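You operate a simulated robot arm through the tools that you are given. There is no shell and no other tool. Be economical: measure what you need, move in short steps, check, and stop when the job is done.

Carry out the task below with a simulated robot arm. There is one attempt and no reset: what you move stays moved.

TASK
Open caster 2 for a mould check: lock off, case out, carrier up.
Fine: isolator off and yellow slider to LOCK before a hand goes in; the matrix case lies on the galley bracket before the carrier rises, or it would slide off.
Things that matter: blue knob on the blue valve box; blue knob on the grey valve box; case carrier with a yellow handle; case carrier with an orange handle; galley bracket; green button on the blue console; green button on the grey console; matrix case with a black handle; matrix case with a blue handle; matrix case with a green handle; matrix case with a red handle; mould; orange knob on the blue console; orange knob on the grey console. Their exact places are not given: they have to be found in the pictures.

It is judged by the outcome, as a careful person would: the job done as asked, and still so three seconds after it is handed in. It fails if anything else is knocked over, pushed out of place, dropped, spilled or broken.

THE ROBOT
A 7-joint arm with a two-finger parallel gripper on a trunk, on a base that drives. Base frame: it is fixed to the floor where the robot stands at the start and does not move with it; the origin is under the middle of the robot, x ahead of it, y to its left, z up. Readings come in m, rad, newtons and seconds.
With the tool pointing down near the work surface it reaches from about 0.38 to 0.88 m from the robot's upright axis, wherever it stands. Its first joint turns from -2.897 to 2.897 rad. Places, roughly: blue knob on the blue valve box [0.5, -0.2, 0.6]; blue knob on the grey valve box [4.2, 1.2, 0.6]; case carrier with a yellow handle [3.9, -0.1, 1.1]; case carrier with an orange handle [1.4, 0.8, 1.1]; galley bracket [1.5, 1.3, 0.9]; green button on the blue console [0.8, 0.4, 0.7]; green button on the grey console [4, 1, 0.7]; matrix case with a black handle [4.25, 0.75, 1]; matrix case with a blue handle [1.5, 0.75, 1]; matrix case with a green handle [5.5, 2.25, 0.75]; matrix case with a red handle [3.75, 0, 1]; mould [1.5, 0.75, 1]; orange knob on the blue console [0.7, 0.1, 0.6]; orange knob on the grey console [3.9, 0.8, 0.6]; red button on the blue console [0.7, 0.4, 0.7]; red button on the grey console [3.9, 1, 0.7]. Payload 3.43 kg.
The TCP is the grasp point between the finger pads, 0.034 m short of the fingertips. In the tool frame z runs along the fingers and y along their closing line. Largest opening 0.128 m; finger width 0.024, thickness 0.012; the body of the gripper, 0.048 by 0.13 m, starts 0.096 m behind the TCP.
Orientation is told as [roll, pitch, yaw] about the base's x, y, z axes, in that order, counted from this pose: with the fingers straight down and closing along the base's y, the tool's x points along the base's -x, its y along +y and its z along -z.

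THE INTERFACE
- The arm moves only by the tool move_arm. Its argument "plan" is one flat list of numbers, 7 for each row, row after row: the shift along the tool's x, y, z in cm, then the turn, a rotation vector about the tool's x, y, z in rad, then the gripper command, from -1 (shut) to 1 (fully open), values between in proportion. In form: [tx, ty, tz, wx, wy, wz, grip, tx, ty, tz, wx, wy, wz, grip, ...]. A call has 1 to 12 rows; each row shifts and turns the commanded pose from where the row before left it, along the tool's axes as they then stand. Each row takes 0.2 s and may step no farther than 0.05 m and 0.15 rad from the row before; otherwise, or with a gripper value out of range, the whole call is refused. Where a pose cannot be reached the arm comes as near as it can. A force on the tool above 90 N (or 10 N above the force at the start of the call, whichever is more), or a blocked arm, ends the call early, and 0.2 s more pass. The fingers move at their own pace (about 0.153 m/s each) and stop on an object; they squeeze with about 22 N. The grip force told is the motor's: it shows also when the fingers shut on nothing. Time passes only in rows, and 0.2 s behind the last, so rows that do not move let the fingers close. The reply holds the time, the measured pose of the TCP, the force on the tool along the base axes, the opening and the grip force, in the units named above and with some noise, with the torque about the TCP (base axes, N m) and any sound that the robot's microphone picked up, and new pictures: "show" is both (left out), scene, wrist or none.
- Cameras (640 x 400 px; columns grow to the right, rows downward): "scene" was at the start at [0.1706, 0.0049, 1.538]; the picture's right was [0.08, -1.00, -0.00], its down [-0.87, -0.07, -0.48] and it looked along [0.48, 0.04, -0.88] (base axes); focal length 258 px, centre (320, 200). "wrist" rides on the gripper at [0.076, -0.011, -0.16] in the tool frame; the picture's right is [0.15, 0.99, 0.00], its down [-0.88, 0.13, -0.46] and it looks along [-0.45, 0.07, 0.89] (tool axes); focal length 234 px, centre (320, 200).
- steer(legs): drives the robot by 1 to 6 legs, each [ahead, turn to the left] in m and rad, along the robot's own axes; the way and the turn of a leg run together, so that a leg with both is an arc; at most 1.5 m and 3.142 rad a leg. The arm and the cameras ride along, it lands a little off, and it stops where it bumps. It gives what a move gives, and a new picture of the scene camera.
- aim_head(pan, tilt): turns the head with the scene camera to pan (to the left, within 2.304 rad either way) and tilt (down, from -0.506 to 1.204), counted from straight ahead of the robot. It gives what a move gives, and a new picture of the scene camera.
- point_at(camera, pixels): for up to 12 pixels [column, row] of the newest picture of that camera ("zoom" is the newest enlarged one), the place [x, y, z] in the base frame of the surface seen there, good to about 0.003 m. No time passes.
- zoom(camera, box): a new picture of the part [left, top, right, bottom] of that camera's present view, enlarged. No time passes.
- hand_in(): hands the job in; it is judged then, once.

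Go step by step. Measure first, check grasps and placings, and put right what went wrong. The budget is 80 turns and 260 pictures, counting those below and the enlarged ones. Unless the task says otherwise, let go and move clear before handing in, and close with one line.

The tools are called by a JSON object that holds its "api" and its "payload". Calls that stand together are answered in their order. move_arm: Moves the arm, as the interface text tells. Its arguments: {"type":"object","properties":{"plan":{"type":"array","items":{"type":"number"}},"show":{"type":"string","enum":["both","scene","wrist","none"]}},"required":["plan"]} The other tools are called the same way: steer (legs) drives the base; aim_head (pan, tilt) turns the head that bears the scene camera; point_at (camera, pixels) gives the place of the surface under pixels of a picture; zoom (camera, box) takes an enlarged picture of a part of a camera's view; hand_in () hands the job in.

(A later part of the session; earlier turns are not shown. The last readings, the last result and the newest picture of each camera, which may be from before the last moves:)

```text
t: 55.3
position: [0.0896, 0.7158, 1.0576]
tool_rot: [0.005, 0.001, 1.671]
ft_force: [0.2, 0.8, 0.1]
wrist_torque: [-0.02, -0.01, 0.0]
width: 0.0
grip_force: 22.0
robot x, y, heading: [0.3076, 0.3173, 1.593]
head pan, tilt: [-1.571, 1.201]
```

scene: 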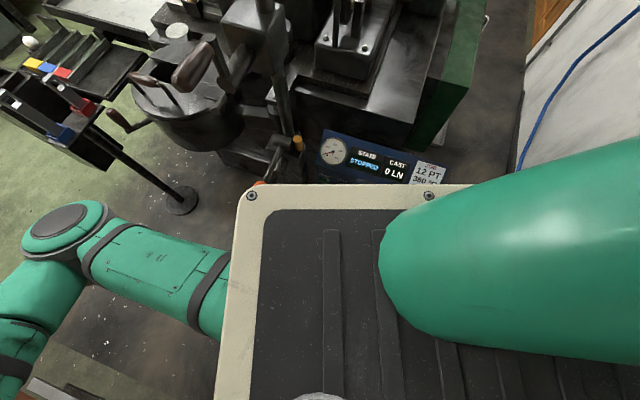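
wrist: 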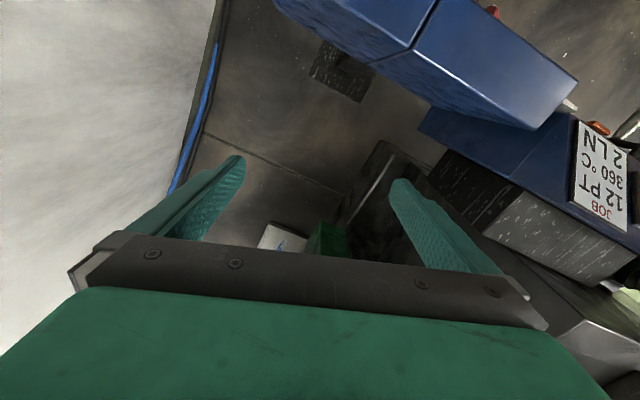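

Straight ahead works. Another 0.5 m then look at the mould from there.

{"api": "steer", "payload": {"legs": [[0.3, 0.12], [0.5, 0.0]]}}

{"api": "aim_head", "payload": {"pan": -1.3, "tilt": 0.5}}

{"api": "zoom", "payload": {"camera": "scene", "box": [160, 130, 480, 330]}}

```text
t: 59.9
position: [-0.0611, 1.466, 1.058]
tool_rot: [0.006, 0.0, 1.796]
ft_force: [0.9, -0.5, -0.3]
wrist_torque: [-0.03, 0.02, -0.02]
width: 0.0001
grip_force: 22.5
robot x, y, heading: [0.2037, 1.0995, 1.723]
head pan, tilt: [-1.571, 1.201]
```

scene: 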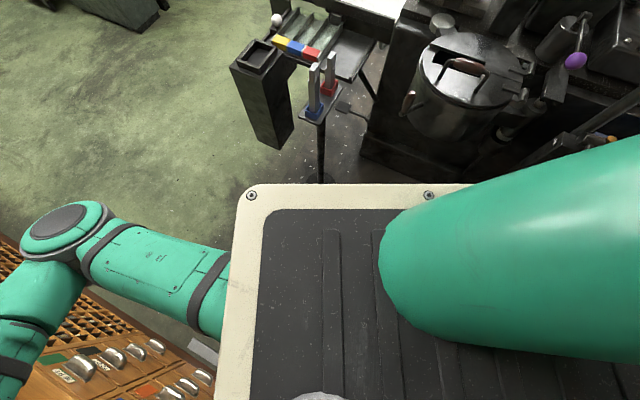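

```text
t: 60.9
position: [-0.0615, 1.4666, 1.0567]
tool_rot: [0.006, -0.001, 1.796]
ft_force: [-0.5, -0.1, 1.1]
wrist_torque: [0.0, 0.02, -0.03]
width: 0.0001
grip_force: 21.8
robot x, y, heading: [0.2032, 1.0933, 1.727]
head pan, tilt: [-1.3, 0.499]
```

scene: 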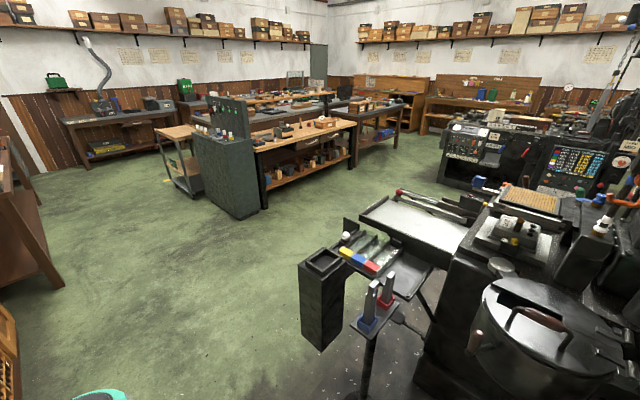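

```text
2.00 times, centred on (320, 230) of scene
```

zoom: 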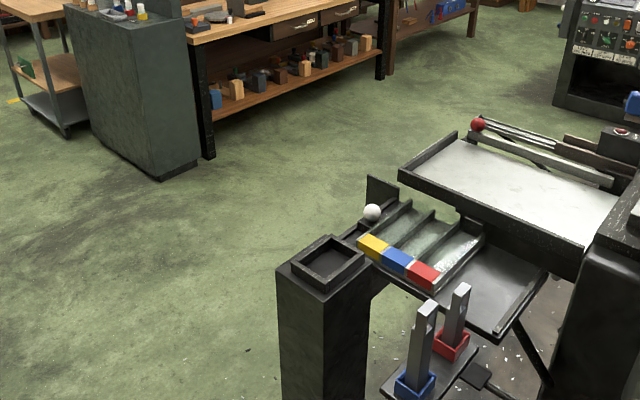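

The mould side is now partly visible. I pan right to see the mould, carrier and the far caster's grey console.

{"api": "aim_head", "payload": {"pan": -1.75, "tilt": 0.45}}

{"api": "zoom", "payload": {"camera": "scene", "box": [180, 140, 420, 290]}}

{"api": "zoom", "payload": {"camera": "scene", "box": [200, 40, 440, 190]}}

```text
t: 61.8
position: [-0.0624, 1.4658, 1.0569]
tool_rot: [0.006, 0.0, 1.796]
ft_force: [0.0, -0.2, 0.4]
wrist_torque: [-0.01, 0.02, 0.0]
width: 0.0002
grip_force: 21.6
robot x, y, heading: [0.2052, 1.0952, 1.721]
head pan, tilt: [-1.751, 0.45]
```

scene: 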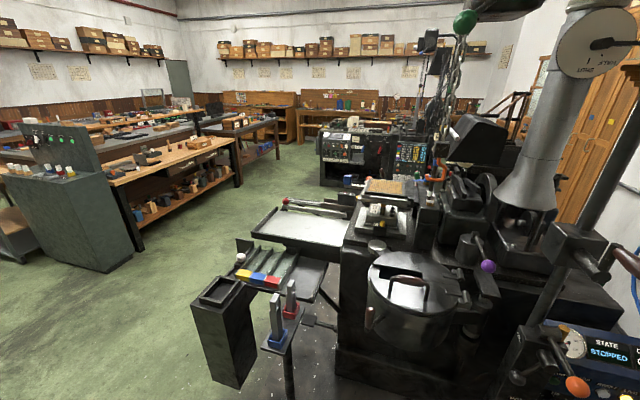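

```text
2.67 times, centred on (300, 215) of scene
```

zoom: 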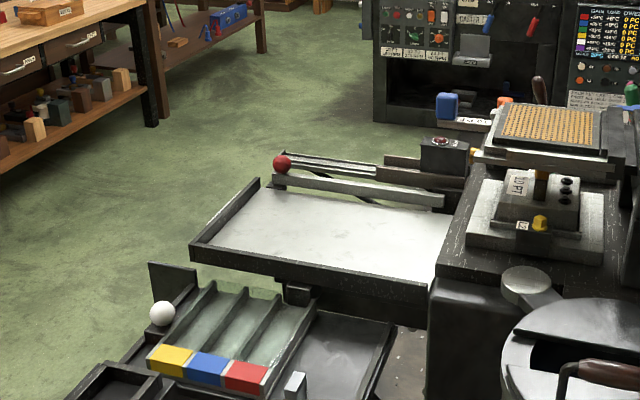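

```text
2.67 times, centred on (320, 115) of scene
```

zoom: 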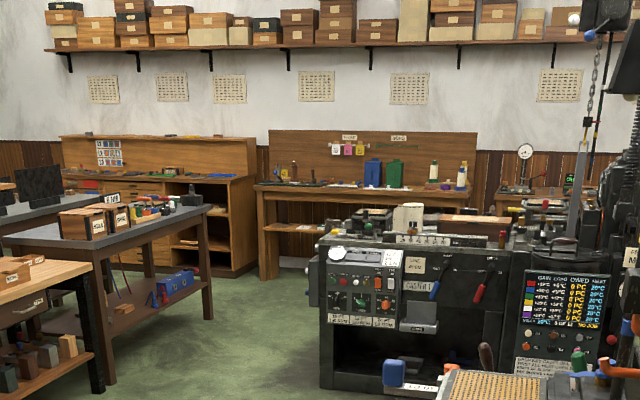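

I zoom on the far machine's plates and on the near machine's mould/case.

{"api": "zoom", "payload": {"camera": "scene", "box": [310, 120, 400, 176]}}

{"api": "zoom", "payload": {"camera": "scene", "box": [330, 165, 450, 255]}}

{"api": "point_at", "payload": {"camera": "zoom", "pixels": [[320, 100], [100, 70], [200, 300]]}}

```text
7.11 times, centred on (355, 148) of scene
```

zoom: 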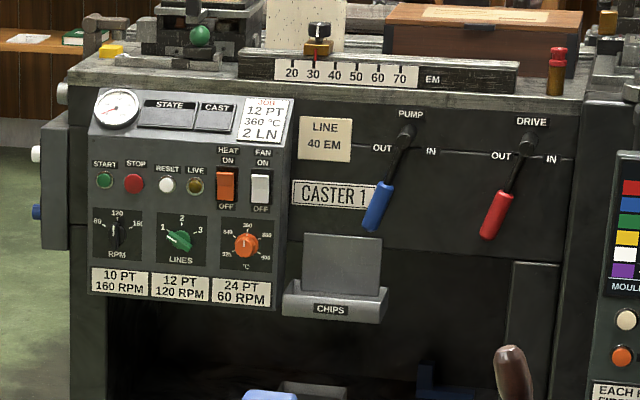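

```text
4.44 times, centred on (390, 210) of scene
```

zoom: 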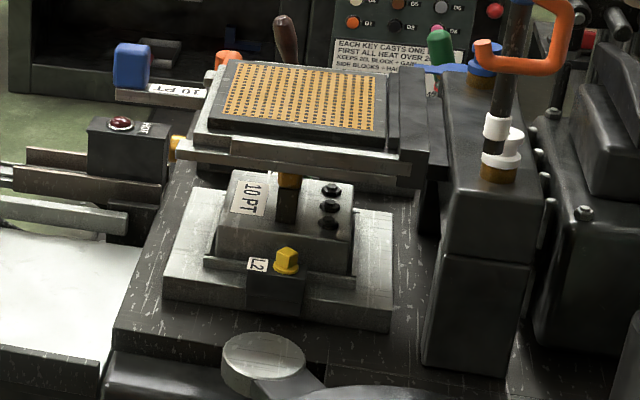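

```text
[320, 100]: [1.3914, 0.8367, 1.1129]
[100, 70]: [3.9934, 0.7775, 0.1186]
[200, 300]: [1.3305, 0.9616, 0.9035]
```

The far one is "CASTER 1", so the near one (blue console, orange carrier handle, blue-handled case) is caster 2. I zoom in more on the carrier, case and galley here.

{"api": "zoom", "payload": {"camera": "scene", "box": [340, 165, 410, 210]}}

{"api": "zoom", "payload": {"camera": "scene", "box": [390, 150, 470, 210]}}

{"api": "zoom", "payload": {"camera": "scene", "box": [230, 170, 390, 290]}}

{"api": "point_at", "payload": {"camera": "scene", "pixels": [[354, 180], [347, 182], [373, 177], [362, 195], [395, 188], [408, 196], [300, 230], [320, 205], [330, 210], [348, 208], [410, 185], [384, 190]]}}

```text
8.89 times, centred on (375, 188) of scene
```

zoom: 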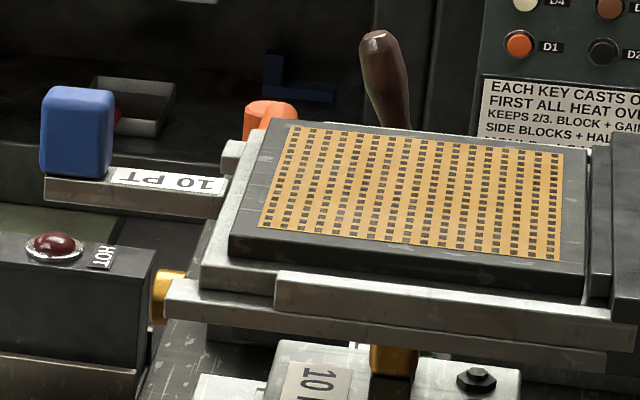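

```text
6.67 times, centred on (430, 180) of scene
```

zoom: 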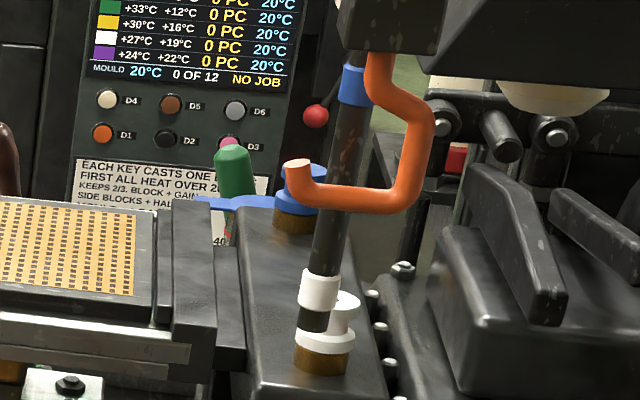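

```text
3.33 times, centred on (310, 230) of scene
```

zoom: 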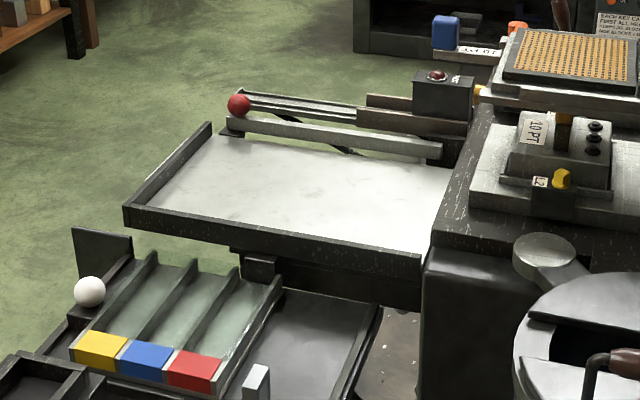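

```text
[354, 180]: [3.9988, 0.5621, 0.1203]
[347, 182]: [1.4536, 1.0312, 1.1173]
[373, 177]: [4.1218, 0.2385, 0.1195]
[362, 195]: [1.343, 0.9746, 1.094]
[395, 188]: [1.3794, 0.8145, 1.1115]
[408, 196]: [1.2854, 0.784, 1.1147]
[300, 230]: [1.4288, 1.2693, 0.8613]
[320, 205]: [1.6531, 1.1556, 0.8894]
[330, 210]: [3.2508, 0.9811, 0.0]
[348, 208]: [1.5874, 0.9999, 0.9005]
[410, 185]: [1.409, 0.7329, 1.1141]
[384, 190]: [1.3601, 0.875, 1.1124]
```

I have enough for now; isolator first. I drive to the open floor, turn about, and come back down the corridor facing the isolator.

{"api": "steer", "payload": {"legs": [[0.9, -0.6], [0.2, 0.0]]}}

{"api": "aim_head", "payload": {"pan": -1.2, "tilt": 0.6}}

```text
t: 67.8
position: [0.3921, 2.6294, 1.0577]
tool_rot: [0.008, -0.001, 1.213]
ft_force: [-0.7, -0.3, 0.8]
wrist_torque: [-0.01, 0.01, 0.01]
width: 0.0003
grip_force: 22.1
robot x, y, heading: [0.4094, 2.1727, 1.143]
head pan, tilt: [-1.751, 0.45]
```

scene: 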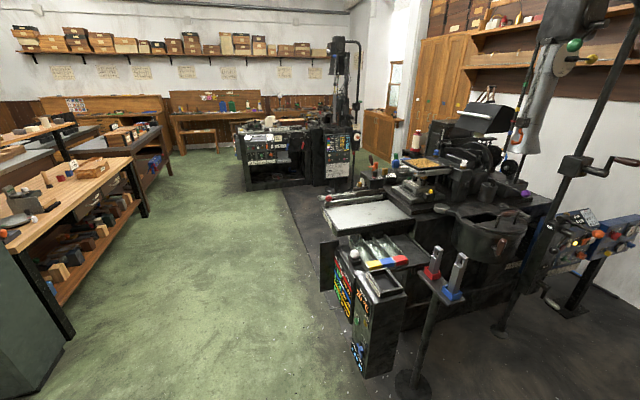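

```text
t: 68.8
position: [0.3913, 2.628, 1.057]
tool_rot: [0.005, 0.0, 1.212]
ft_force: [0.7, 0.2, 0.7]
wrist_torque: [0.0, 0.0, 0.01]
width: 0.0
grip_force: 22.1
robot x, y, heading: [0.4116, 2.171, 1.145]
head pan, tilt: [-1.201, 0.6]
```

scene: 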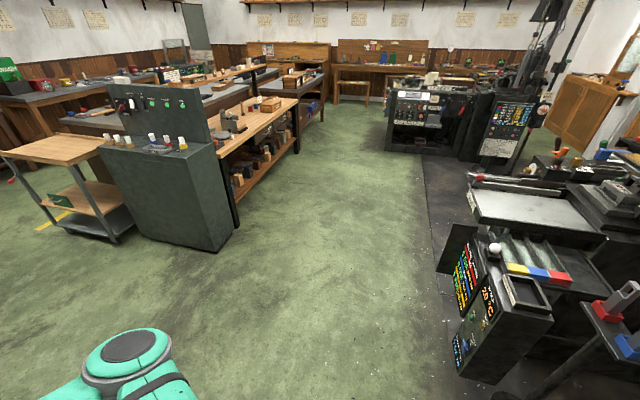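

Good open aisle. A zoom on the mould/galley side, then turn around.

{"api": "zoom", "payload": {"camera": "scene", "box": [440, 130, 640, 255]}}

{"api": "point_at", "payload": {"camera": "scene", "pixels": [[225, 245], [240, 210], [470, 205], [450, 260], [300, 150], [530, 210], [560, 195], [470, 180], [425, 300], [600, 225], [565, 153], [580, 165]]}}

{"api": "steer", "payload": {"legs": [[0, -2.2]]}}

{"api": "aim_head", "payload": {"pan": 0.0, "tilt": 0.8}}

```text
3.20 times, centred on (540, 192) of scene
```

zoom: 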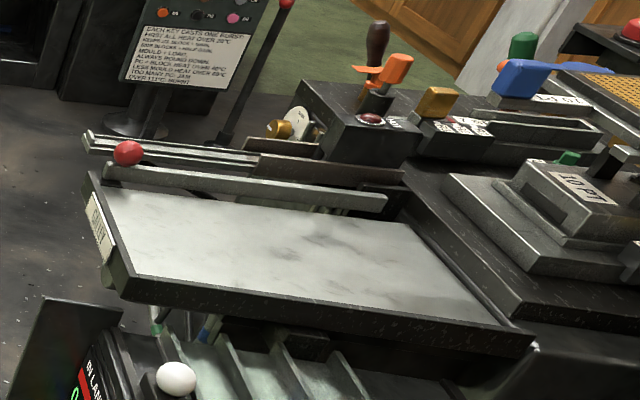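

```text
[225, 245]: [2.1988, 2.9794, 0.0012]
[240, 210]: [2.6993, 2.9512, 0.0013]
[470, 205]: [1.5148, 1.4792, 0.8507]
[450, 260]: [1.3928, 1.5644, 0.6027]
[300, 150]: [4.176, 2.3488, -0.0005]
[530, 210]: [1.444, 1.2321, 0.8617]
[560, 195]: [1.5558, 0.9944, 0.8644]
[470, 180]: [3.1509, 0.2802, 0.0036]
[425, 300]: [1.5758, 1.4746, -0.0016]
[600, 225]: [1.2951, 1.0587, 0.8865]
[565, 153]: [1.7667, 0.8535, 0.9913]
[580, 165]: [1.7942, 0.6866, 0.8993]
```

```text
t: 70.6
position: [0.4742, 2.6264, 1.0569]
tool_rot: [0.006, 0.001, 1.035]
ft_force: [0.3, -0.6, -0.4]
wrist_torque: [-0.01, -0.06, -0.02]
width: 0.0
grip_force: 21.9
robot x, y, heading: [0.4114, 2.1719, 1.009]
head pan, tilt: [-1.201, 0.6]
stopped in leg 1: the robot was blocked; the commanded pose is now the measured one
```

scene: 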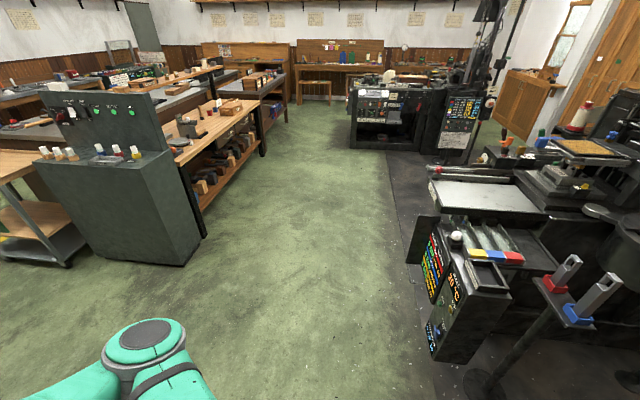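

```text
t: 72.0
position: [0.4742, 2.6267, 1.0565]
tool_rot: [0.005, -0.001, 1.035]
ft_force: [0.8, -0.3, 0.1]
wrist_torque: [0.01, 0.02, 0.02]
width: 0.0002
grip_force: 22.5
robot x, y, heading: [0.4116, 2.1696, 1.012]
head pan, tilt: [0.0, 0.799]
```

scene: 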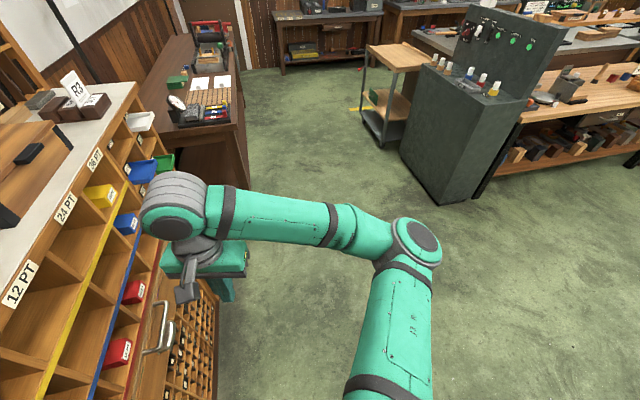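

The rear touches the cabinet when turning right. I move ahead to the open aisle before turning.

{"api": "steer", "payload": {"legs": [[0.45, -0.2], [0, -2.0]]}}

{"api": "aim_head", "payload": {"pan": -0.3, "tilt": 0.6}}

```text
t: 80.1
position: [1.0326, 2.2255, 1.057]
tool_rot: [0.005, -0.001, -1.132]
ft_force: [-1.1, -0.4, 0.6]
wrist_torque: [-0.01, 0.01, 0.01]
width: 0.0002
grip_force: 22.0
robot x, y, heading: [0.6943, 2.5303, -1.159]
head pan, tilt: [0.0, 0.799]
```

scene: 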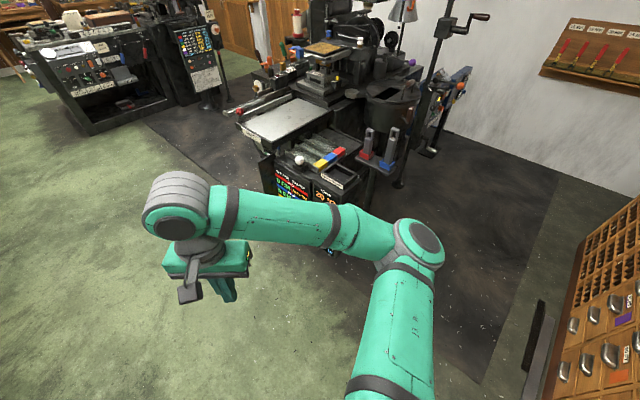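

```text
t: 80.9
position: [1.0325, 2.2255, 1.0575]
tool_rot: [0.004, -0.002, -1.132]
ft_force: [-0.3, -0.3, -0.3]
wrist_torque: [-0.01, 0.05, 0.04]
width: 0.0
grip_force: 22.7
robot x, y, heading: [0.6958, 2.5314, -1.156]
head pan, tilt: [-0.3, 0.6]
```

scene: 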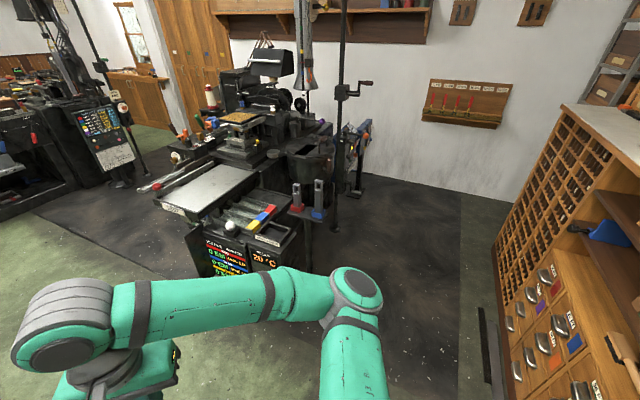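

I centre the hand, then drive back down the corridor heading ≈-1.9.

{"api": "move_arm", "payload": {"plan": [0, -4.5, 0, 0, 0, 0, -1, 0, -4.5, 0, 0, 0, 0, -1, 0, -4.5, 0, 0, 0, 0, -1, 0, -4.5, 0, 0, 0, 0, -1, 0, -4.5, 0, 0, 0, 0, -1], "show": "none"}}

{"api": "steer", "payload": {"legs": [[0, -0.72], [1.3, 0.0]]}}

{"api": "aim_head", "payload": {"pan": 0.2, "tilt": 0.8}}

```text
t: 82.1
position: [0.8269, 2.1293, 1.0543]
tool_rot: [0.005, 0.001, -1.128]
ft_force: [-0.2, 0.6, 0.1]
wrist_torque: [-0.01, 0.0, 0.04]
width: 0.0
grip_force: 21.9
robot x, y, heading: [0.6974, 2.5295, -1.158]
head pan, tilt: [-0.3, 0.6]
```

```text
t: 90.8
position: [0.0946, 0.9131, 1.0535]
tool_rot: [0.005, 0.0, -1.888]
ft_force: [-0.4, 0.1, 0.3]
wrist_torque: [0.0, 0.01, -0.02]
width: 0.0
grip_force: 22.1
robot x, y, heading: [0.2761, 1.2943, -1.914]
head pan, tilt: [-0.3, 0.6]
```

scene: 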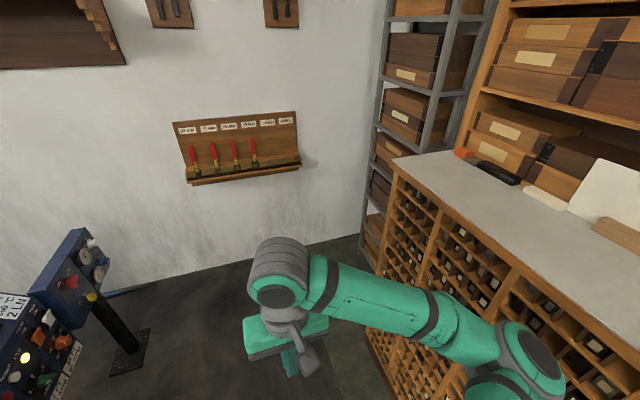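

```text
t: 91.7
position: [0.0954, 0.9134, 1.0536]
tool_rot: [0.006, 0.0, -1.889]
ft_force: [0.5, -0.1, -0.6]
wrist_torque: [-0.04, -0.02, -0.01]
width: 0.0
grip_force: 22.0
robot x, y, heading: [0.2766, 1.2983, -1.915]
head pan, tilt: [0.201, 0.799]
```

scene: 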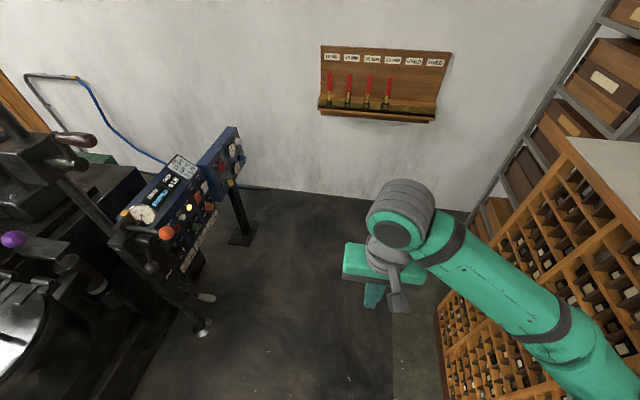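

Path is clear; turn slightly left and go ahead toward the isolator.

{"api": "steer", "payload": {"legs": [[0, 0.2], [0.75, 0.0], [0, 0.6]]}}

{"api": "aim_head", "payload": {"pan": 0.1, "tilt": 0.9}}

```text
t: 98.4
position: [0.311, 0.1763, 1.0528]
tool_rot: [0.007, -0.001, -1.089]
ft_force: [-0.3, 0.4, 0.5]
wrist_torque: [0.02, 0.0, -0.01]
width: 0.0
grip_force: 22.2
robot x, y, heading: [0.1656, 0.5753, -1.115]
head pan, tilt: [0.201, 0.799]
```

scene: 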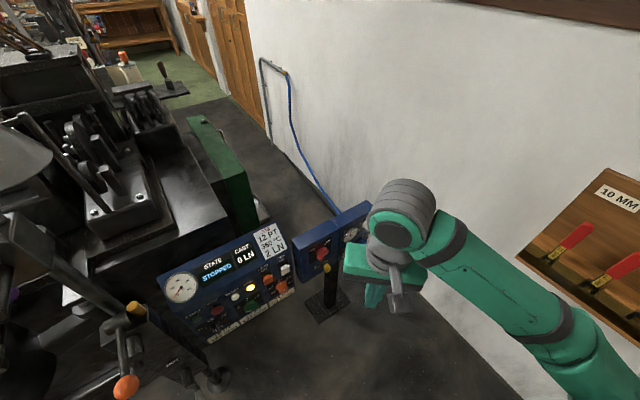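

```text
t: 99.1
position: [0.313, 0.176, 1.054]
tool_rot: [0.006, 0.0, -1.089]
ft_force: [-0.5, -0.2, -0.3]
wrist_torque: [0.02, -0.02, -0.02]
width: 0.0
grip_force: 21.8
robot x, y, heading: [0.1643, 0.5752, -1.119]
head pan, tilt: [0.099, 0.901]
```

scene: 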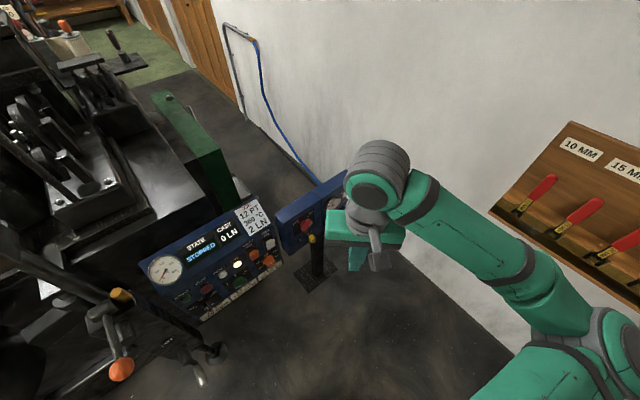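

Well placed. Zoom on the isolator and measure the switch, lock slider and box face.

{"api": "zoom", "payload": {"camera": "scene", "box": [264, 190, 344, 260]}}

```text
5.71 times, centred on (304, 225) of scene
```

zoom: 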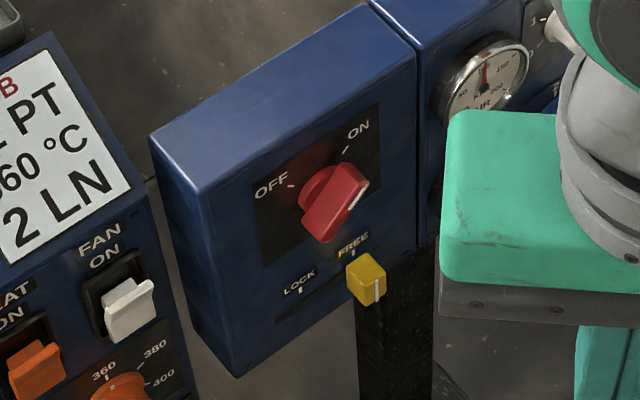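

{"api": "point_at", "payload": {"camera": "zoom", "pixels": [[345, 185], [322, 215], [318, 180], [275, 175], [355, 148], [230, 260], [400, 200], [240, 350], [366, 272], [380, 290], [365, 300], [305, 290]]}}

{"api": "zoom", "payload": {"camera": "scene", "box": [290, 205, 326, 250]}}

{"api": "point_at", "payload": {"camera": "zoom", "pixels": [[320, 120], [345, 80], [290, 170], [250, 110], [230, 300], [350, 270], [365, 300], [345, 320], [300, 290], [200, 320]]}}

```text
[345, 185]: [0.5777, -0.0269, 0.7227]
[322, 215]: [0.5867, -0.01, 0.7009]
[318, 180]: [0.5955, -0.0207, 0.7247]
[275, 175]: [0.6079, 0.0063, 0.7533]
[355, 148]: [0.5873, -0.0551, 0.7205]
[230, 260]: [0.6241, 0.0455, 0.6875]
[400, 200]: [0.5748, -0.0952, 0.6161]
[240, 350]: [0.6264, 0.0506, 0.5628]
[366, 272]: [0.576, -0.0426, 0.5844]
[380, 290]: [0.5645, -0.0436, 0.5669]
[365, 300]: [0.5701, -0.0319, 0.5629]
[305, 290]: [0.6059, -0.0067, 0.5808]
```

```text
8.89 times, centred on (308, 228) of scene
```

zoom: 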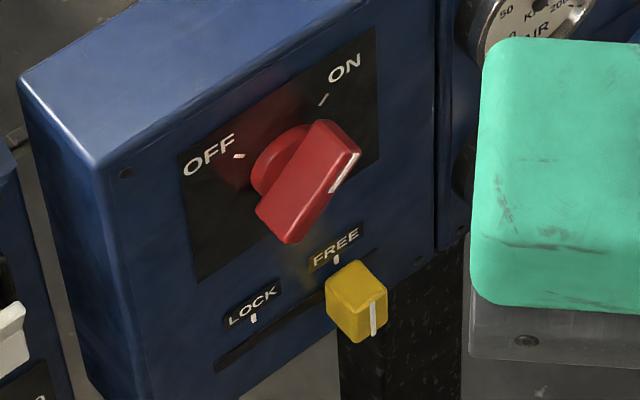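

```text
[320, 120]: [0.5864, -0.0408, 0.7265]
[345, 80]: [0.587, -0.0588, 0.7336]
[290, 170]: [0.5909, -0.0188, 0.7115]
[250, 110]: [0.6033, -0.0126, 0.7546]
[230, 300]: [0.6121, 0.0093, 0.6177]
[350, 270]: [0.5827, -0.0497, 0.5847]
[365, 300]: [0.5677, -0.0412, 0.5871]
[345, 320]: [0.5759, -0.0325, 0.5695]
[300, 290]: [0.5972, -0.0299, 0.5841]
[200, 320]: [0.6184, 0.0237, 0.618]
```

The face is vertical with outward normal about (-0.94, 0.33, 0); the switch sits at about (0.585,-0.026,0.714), pointing to ON (upper right), slider at FREE (right). I turn the tool to point horizontally at the face.

{"api": "move_arm", "payload": {"plan": [0, 0, 0, 0, 0, -0.15, -1, 0, 0, 0, 0, 0, -0.15, -1, 0, 0, 0, 0, 0, -0.15, -1, 0, 0, 0, 0, 0, -0.15, -1, 0, 0, 0, 0, 0, -0.15, -1, 0, 0, 0, 0, -0.143, 0, -1, 0, 0, 0, 0, -0.143, 0, -1, 0, 0, 0, 0, -0.143, 0, -1, 0, 0, 0, 0, -0.143, 0, -1, 0, 0, 0, 0, -0.143, 0, -1, 0, 0, 0, 0, -0.143, 0, -1, 0, 0, 0, 0, -0.143, 0, -1], "show": "none"}}

{"api": "move_arm", "payload": {"plan": [0, 0, 0, 0, -0.143, 0, -0.3, 0, 0, 0, 0, -0.143, 0, -0.3, 0, 0, 0, 0, -0.143, 0, -0.3, 0, 0, 0, 0, -0.143, 0, -0.3], "show": "both"}}

```text
t: 101.7
position: [0.3085, 0.1472, 1.055]
tool_rot: [0.008, -1.007, -0.347]
ft_force: [0.2, -0.6, 0.4]
wrist_torque: [0.0, -0.01, -0.01]
width: 0.0
grip_force: 22.4
out of reach, approached as far as the arm can: row 8, 9, 10, 11
robot x, y, heading: [0.1642, 0.5729, -1.113]
head pan, tilt: [0.099, 0.901]
```

```text
t: 102.7
position: [0.3107, 0.1462, 1.0541]
tool_rot: [2.667, -1.563, -3.011]
ft_force: [0.1, 0.1, 0.4]
wrist_torque: [-0.02, -0.04, 0.03]
width: 0.0445
grip_force: 0.1
robot x, y, heading: [0.1623, 0.5723, -1.112]
head pan, tilt: [0.099, 0.901]
```

scene: 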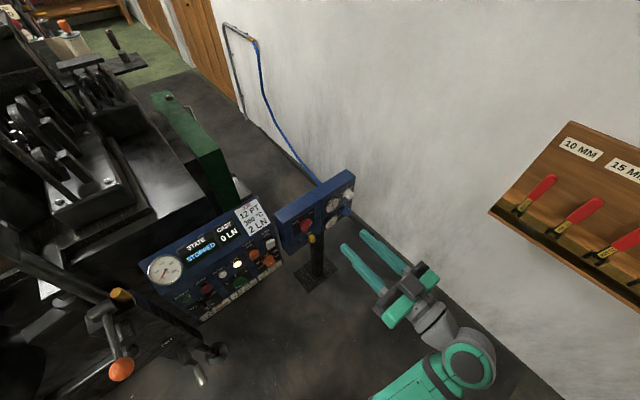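
wrist: 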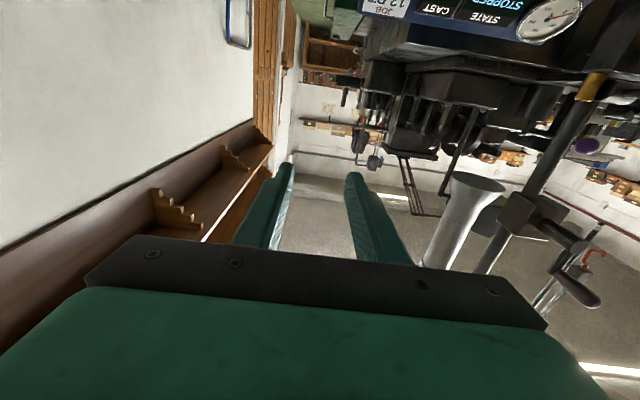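

Tool is horizontal along the face normal. Lower to the pre-grasp point in front of the switch.

{"api": "move_arm", "payload": {"plan": [3.78, -0.8, 2.04, 0, 0, 0, -0.3, 3.78, -0.8, 2.04, 0, 0, 0, -0.3, 3.78, -0.8, 2.04, 0, 0, 0, -0.3, 3.78, -0.8, 2.04, 0, 0, 0, -0.3, 3.78, -0.8, 2.04, 0, 0, 0, -0.3, 3.78, -0.8, 2.04, 0, 0, 0, -0.3, 3.78, -0.8, 2.04, 0, 0, 0, -0.3, 3.78, -0.8, 2.04, 0, 0, 0, -0.3, 3.78, -0.8, 2.04, 0, 0, 0, -0.3], "show": "none"}}

{"api": "move_arm", "payload": {"plan": [0, 0, 0, 0, 0, 0.13, -0.3, 0, 0, 0, 0, 0, 0.13, -0.3, 0, 0, 0, 0, 0, 0.13, -0.3, 0, 0, 0, 0, 0, 0.13, -0.3, 0, 0, 0, 0, 0, 0.13, -0.3, 0, 0, 0, 0, 0, 0.135, -0.3], "show": "both"}}

{"api": "zoom", "payload": {"camera": "scene", "box": [264, 180, 364, 280]}}

```text
t: 104.7
position: [0.4617, 0.0187, 0.7125]
tool_rot: [2.447, -1.565, -2.785]
ft_force: [-0.5, 0.2, -0.2]
wrist_torque: [0.0, 0.0, 0.0]
width: 0.0448
grip_force: 0.1
robot x, y, heading: [0.1699, 0.5717, -1.111]
head pan, tilt: [0.099, 0.901]
```

```text
t: 106.1
position: [0.4614, 0.019, 0.7158]
tool_rot: [1.578, -0.779, -1.915]
ft_force: [0.1, -0.9, 0.1]
wrist_torque: [-0.03, -0.02, 0.02]
width: 0.0448
grip_force: 0.0
robot x, y, heading: [0.1621, 0.5711, -1.109]
head pan, tilt: [0.099, 0.901]
```

scene: 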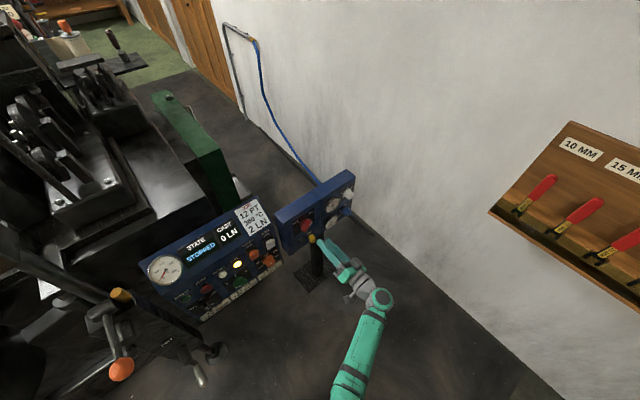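
wrist: 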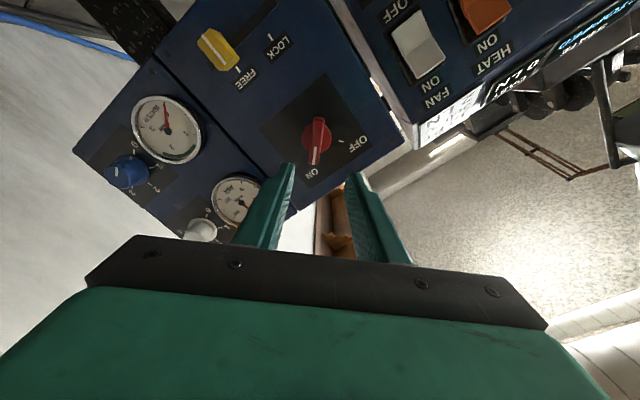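

```text
4.00 times, centred on (314, 230) of scene
```

zoom: 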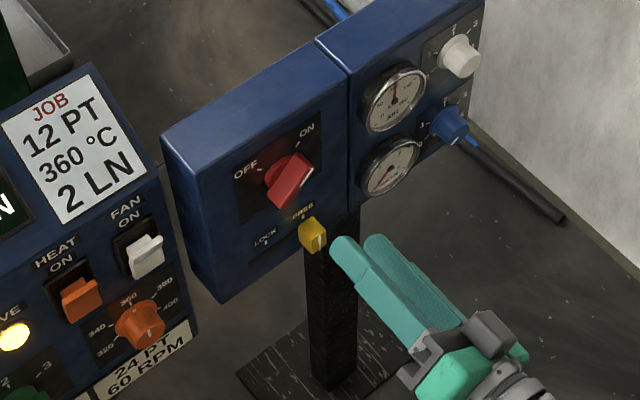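

The wrist camera sees the red switch at (317,138), handle aligned as intended. I measure it.

{"api": "zoom", "payload": {"camera": "wrist", "box": [180, 10, 380, 190]}}

{"api": "point_at", "payload": {"camera": "wrist", "pixels": [[317, 122], [316, 138], [314, 158], [307, 140], [330, 140], [300, 120], [290, 130], [345, 120], [216, 48], [225, 35], [205, 35], [225, 65]]}}

```text
2.22 times, centred on (280, 100) of wrist
```

zoom: 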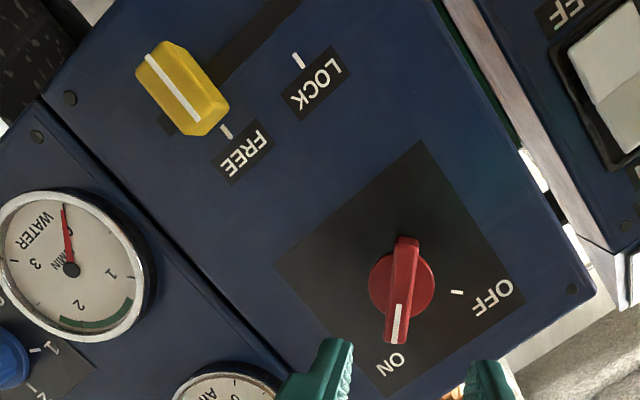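

```text
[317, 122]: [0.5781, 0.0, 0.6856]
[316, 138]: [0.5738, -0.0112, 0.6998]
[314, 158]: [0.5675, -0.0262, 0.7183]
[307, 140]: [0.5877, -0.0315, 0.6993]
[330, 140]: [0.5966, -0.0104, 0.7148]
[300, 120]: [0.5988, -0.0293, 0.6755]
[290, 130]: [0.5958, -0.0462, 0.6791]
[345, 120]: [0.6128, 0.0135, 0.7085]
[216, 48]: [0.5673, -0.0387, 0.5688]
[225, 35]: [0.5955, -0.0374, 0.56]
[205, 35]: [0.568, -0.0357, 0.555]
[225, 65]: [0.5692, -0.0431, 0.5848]
```

Handle centre at front ≈(0.573,-0.0125,0.702). I move in until the fingers straddle it, then close.

{"api": "move_arm", "payload": {"plan": [1.51, -0.44, 0, 0, 0, 0, -0.3, 0, 0, 4, 0, 0, 0, -0.3, 0, 0, 3.5, 0, 0, 0, -0.3, 0, 0, 2.16, 0, 0, 0, -0.3], "show": "both"}}

{"api": "zoom", "payload": {"camera": "scene", "box": [264, 180, 364, 280]}}

```text
t: 107.1
position: [0.5565, -0.0079, 0.7001]
tool_rot: [1.577, -0.781, -1.914]
ft_force: [0.4, 0.3, -0.3]
wrist_torque: [0.01, -0.04, -0.03]
width: 0.0449
grip_force: 0.1
robot x, y, heading: [0.1642, 0.5694, -1.113]
head pan, tilt: [0.099, 0.901]
```

scene: 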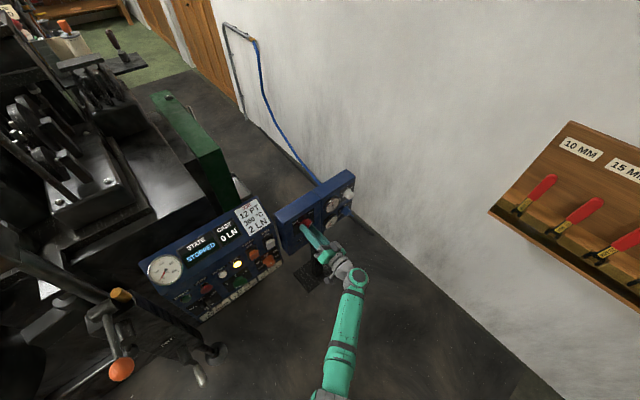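
wrist: 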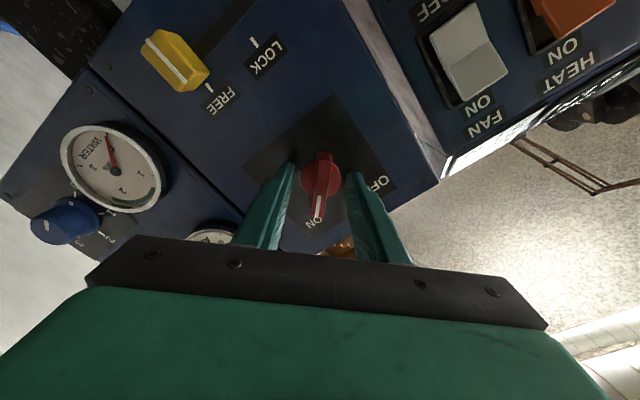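

```text
4.00 times, centred on (314, 230) of scene
```

zoom: 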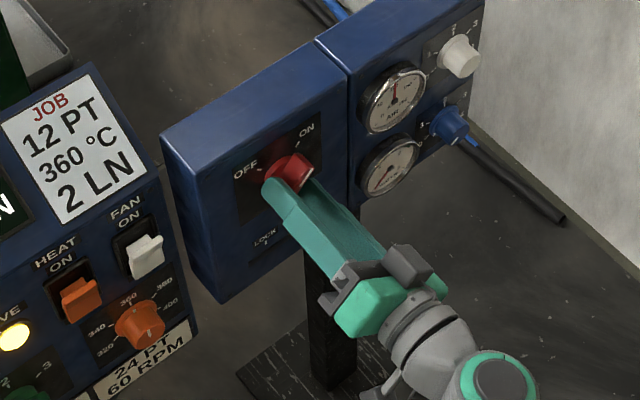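

Fingers straddle the handle. Close and turn CCW (-1.57 about tool z), the seen ON→OFF.

{"api": "move_arm", "payload": {"plan": [0, 0, 0, 0, 0, 0, -1, 0, 0, 0, 0, 0, 0, -1], "show": "wrist"}}

{"api": "move_arm", "payload": {"plan": [0, 0, 0, 0, 0, -0.14, -1, 0, 0, 0, 0, 0, -0.14, -1, 0, 0, 0, 0, 0, -0.14, -1, 0, 0, 0, 0, 0, -0.14, -1, 0, 0, 0, 0, 0, -0.14, -1, 0, 0, 0, 0, 0, -0.14, -1], "show": "both"}}

```text
t: 107.7
position: [0.5566, -0.0059, 0.7004]
tool_rot: [1.582, -0.782, -1.914]
ft_force: [0.9, 6.7, 5.7]
wrist_torque: [-0.64, -0.96, 0.27]
width: 0.0128
grip_force: 44.9
robot x, y, heading: [0.1619, 0.5727, -1.114]
head pan, tilt: [0.099, 0.901]
```

wrist: 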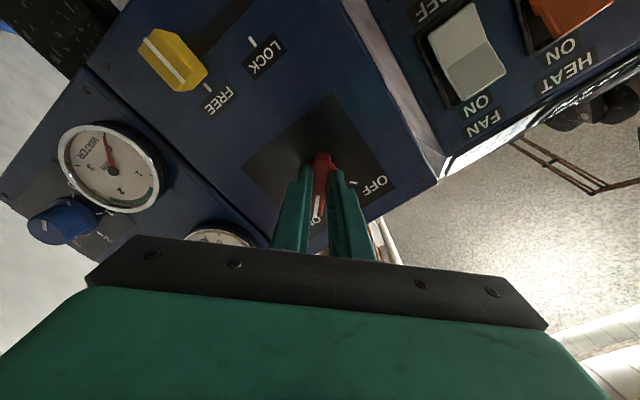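

```text
t: 109.1
position: [0.5517, -0.0088, 0.7004]
tool_rot: [-1.64, -1.52, 1.288]
ft_force: [-1.1, -40.1, -19.4]
wrist_torque: [0.05, -0.33, -0.34]
width: 0.0127
grip_force: 44.8
robot x, y, heading: [0.1623, 0.5744, -1.12]
head pan, tilt: [0.099, 0.901]
```

scene: 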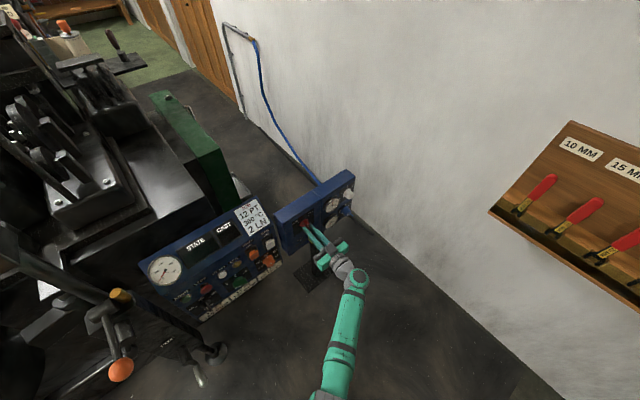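
wrist: 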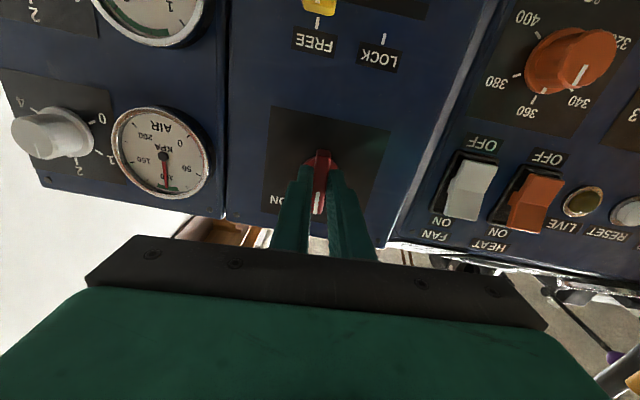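

The console went dark, and the switch follows; side force of 40 N says I am slightly off-axis, so I ease left-to-right a little and finish the turn.

{"api": "move_arm", "payload": {"plan": [0.2, -0.4, 0, 0, 0, -0.1, -1, 0, 0, 0, 0, 0, -0.13, -1, 0, 0, 0, 0, 0, -0.13, -1, 0, 0, 0, 0, 0, -0.13, -1, 0, 0, 0, 0, 0, -0.13, -1, 0, 0, 0, 0, 0, -0.13, -1], "show": "wrist"}}

```text
t: 110.5
position: [0.5515, -0.0133, 0.7025]
tool_rot: [-1.583, -0.77, 1.235]
ft_force: [-30.3, -16.2, 17.2]
wrist_torque: [1.09, -0.71, 0.04]
width: 0.0129
grip_force: 45.1
robot x, y, heading: [0.1608, 0.5734, -1.112]
head pan, tilt: [0.099, 0.901]
```

wrist: 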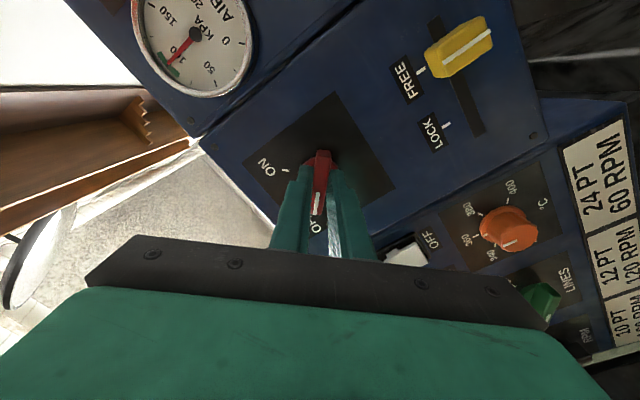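

Handle now points at OFF. Release and back off 8 cm.

{"api": "move_arm", "payload": {"plan": [0, 0, 0, 0, 0, 0, -0.3, 0, 0, 0, 0, 0, 0, -0.3, 0, 0, -4, 0, 0, 0, -0.3, 0, 0, -4, 0, 0, 0, -0.3], "show": "wrist"}}

{"api": "zoom", "payload": {"camera": "wrist", "box": [240, 0, 540, 190]}}

{"api": "zoom", "payload": {"camera": "scene", "box": [264, 180, 364, 280]}}

```text
t: 111.5
position: [0.4779, 0.0168, 0.6988]
tool_rot: [-1.578, -0.771, 1.236]
ft_force: [-0.8, 0.1, 0.1]
wrist_torque: [0.01, -0.01, 0.0]
width: 0.045
grip_force: 0.1
robot x, y, heading: [0.1667, 0.5732, -1.113]
head pan, tilt: [0.099, 0.901]
```

wrist: 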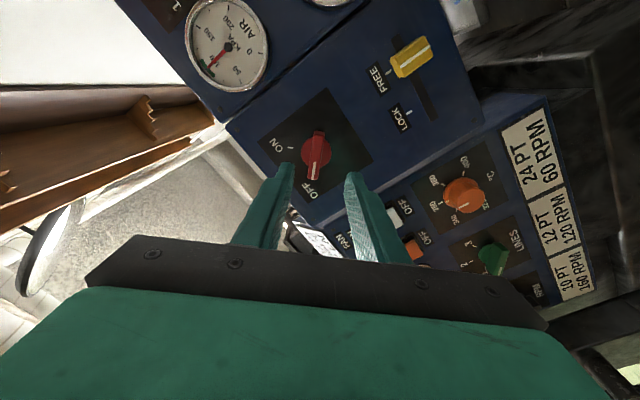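

```text
2.11 times, centred on (390, 95) of wrist
```

zoom: 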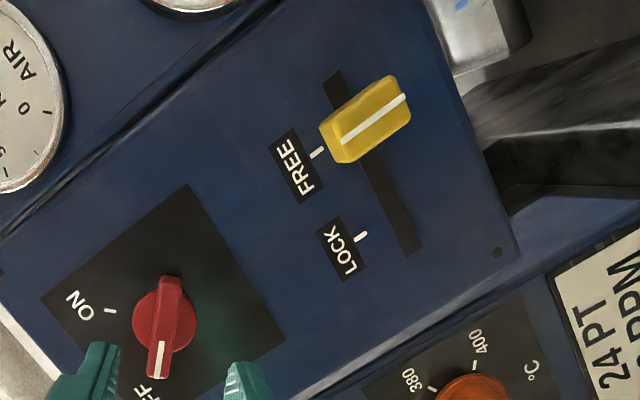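

```text
4.00 times, centred on (314, 230) of scene
```

zoom: 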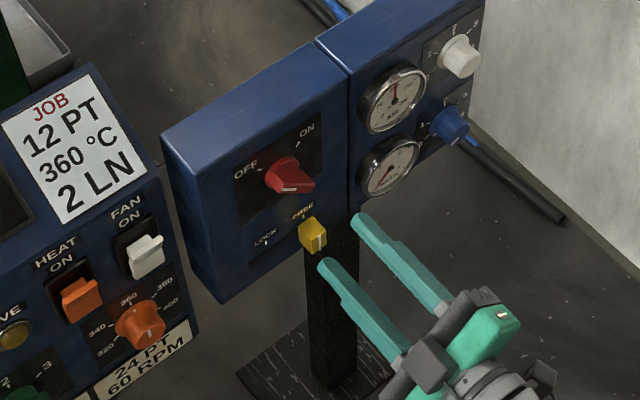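

Switch is OFF. Now measure the slider travel from the FREE and LOCK ticks.

{"api": "point_at", "payload": {"camera": "wrist", "pixels": [[391, 71], [410, 112], [411, 57], [397, 65], [424, 47], [405, 50], [420, 65], [418, 90], [432, 115]]}}

```text
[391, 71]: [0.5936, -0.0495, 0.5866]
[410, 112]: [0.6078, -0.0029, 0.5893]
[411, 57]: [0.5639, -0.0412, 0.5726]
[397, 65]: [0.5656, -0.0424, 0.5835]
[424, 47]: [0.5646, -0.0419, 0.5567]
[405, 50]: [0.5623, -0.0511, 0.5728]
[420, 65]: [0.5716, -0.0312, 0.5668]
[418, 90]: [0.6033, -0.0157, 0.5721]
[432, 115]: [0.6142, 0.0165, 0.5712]
```

Travel is 4.9 cm to the left; slider centre ≈(0.5645,-0.0415,0.570). Move to pre-grasp with horizontal closing.

{"api": "move_arm", "payload": {"plan": [0, 0, 0, 0, 0, 0.131, -0.3, 0, 0, 0, 0, 0, 0.131, -0.3, 0, 0, 0, 0, 0, 0.131, -0.3, 0, 0, 0, 0, 0, 0.131, -0.3, 0, 0, 0, 0, 0, 0.131, -0.3, 0, 0, 0, 0, 0, 0.13, -0.3, 4.3, -0.87, 0.8, 0, 0, 0, -0.3, 4.3, -0.87, 0.8, 0, 0, 0, -0.3, 4.3, -0.87, 0.8, 0, 0, 0, -0.3], "show": "both"}}

{"api": "zoom", "payload": {"camera": "scene", "box": [264, 180, 364, 280]}}

```text
t: 113.5
position: [0.4931, -0.0176, 0.5717]
tool_rot: [-1.937, -1.554, 1.597]
ft_force: [-0.1, 0.5, -1.1]
wrist_torque: [-0.01, -0.03, -0.03]
width: 0.0448
grip_force: 0.0
robot x, y, heading: [0.1629, 0.5682, -1.113]
head pan, tilt: [0.099, 0.901]
```

scene: 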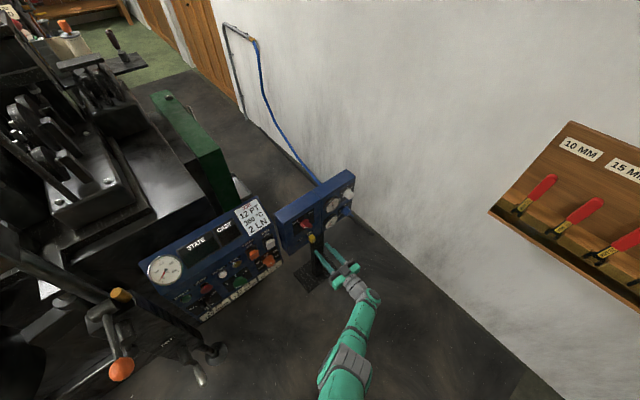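
wrist: 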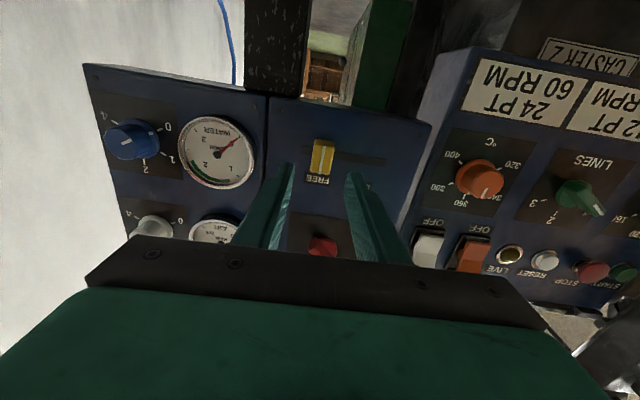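

```text
4.00 times, centred on (314, 230) of scene
```

zoom: 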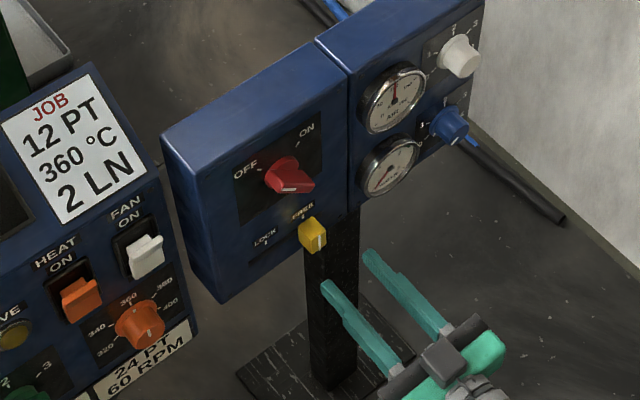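

The wrist view also shows the plate "CASTER 2" on the blue console – confirmed. I check the slider's place once more.

{"api": "point_at", "payload": {"camera": "wrist", "pixels": [[317, 158], [328, 158], [322, 145], [322, 170]]}}

```text
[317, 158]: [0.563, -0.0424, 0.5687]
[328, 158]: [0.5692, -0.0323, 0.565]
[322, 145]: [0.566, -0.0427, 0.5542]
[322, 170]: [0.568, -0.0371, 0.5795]
```

{"api": "move_arm", "payload": {"plan": [0.47, 0.44, 2.9, 0, 0, 0, -0.3, 0, 0, 2.9, 0, 0, 0, -0.3, 0, 0, 0, 0, 0, 0, -1, 0, 0, 0, 0, 0, 0, -1], "show": "wrist"}}

```text
t: 114.5
position: [0.5457, -0.0276, 0.574]
tool_rot: [-1.842, -1.557, 1.501]
ft_force: [-10.5, 2.7, -4.7]
wrist_torque: [1.02, -0.32, 0.29]
width: 0.0218
grip_force: 44.5
out of reach, approached as far as the arm can: row 2
robot x, y, heading: [0.1677, 0.5765, -1.113]
head pan, tilt: [0.099, 0.901]
```

wrist: 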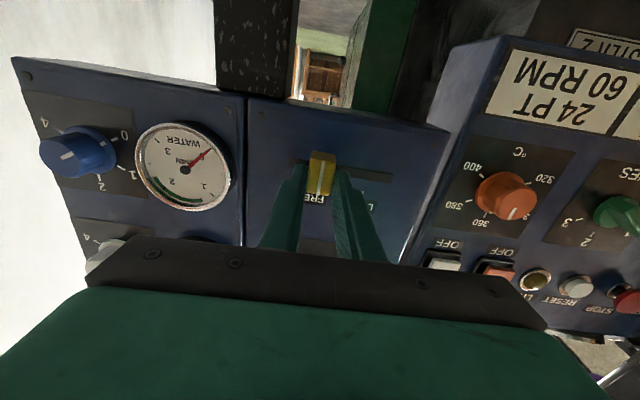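

Slider gripped (2.2 cm). Slide it left 4.9 cm.

{"api": "move_arm", "payload": {"plan": [0, 1.3, 0, 0, 0, 0, -1, 0, 1.3, 0, 0, 0, 0, -1, 0, 1.3, 0, 0, 0, 0, -1, 0, 1.3, 0, 0, 0, 0, -1], "show": "wrist"}}

```text
t: 115.5
position: [0.5619, 0.0143, 0.574]
tool_rot: [-1.816, -1.558, 1.464]
ft_force: [-28.5, -28.4, -19.3]
wrist_torque: [1.15, 0.5, -0.52]
width: 0.0221
grip_force: 45.2
robot x, y, heading: [0.164, 0.5735, -1.117]
head pan, tilt: [0.099, 0.901]
```

wrist: 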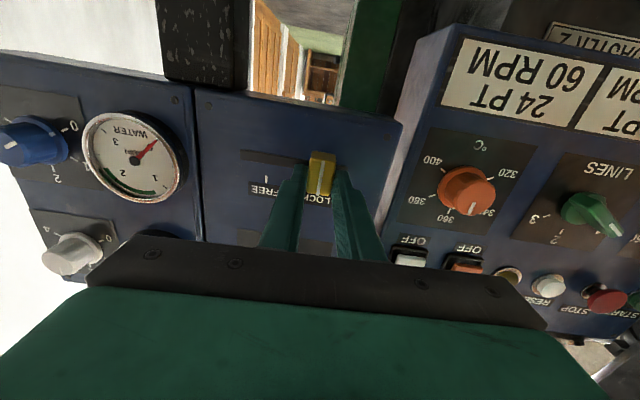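

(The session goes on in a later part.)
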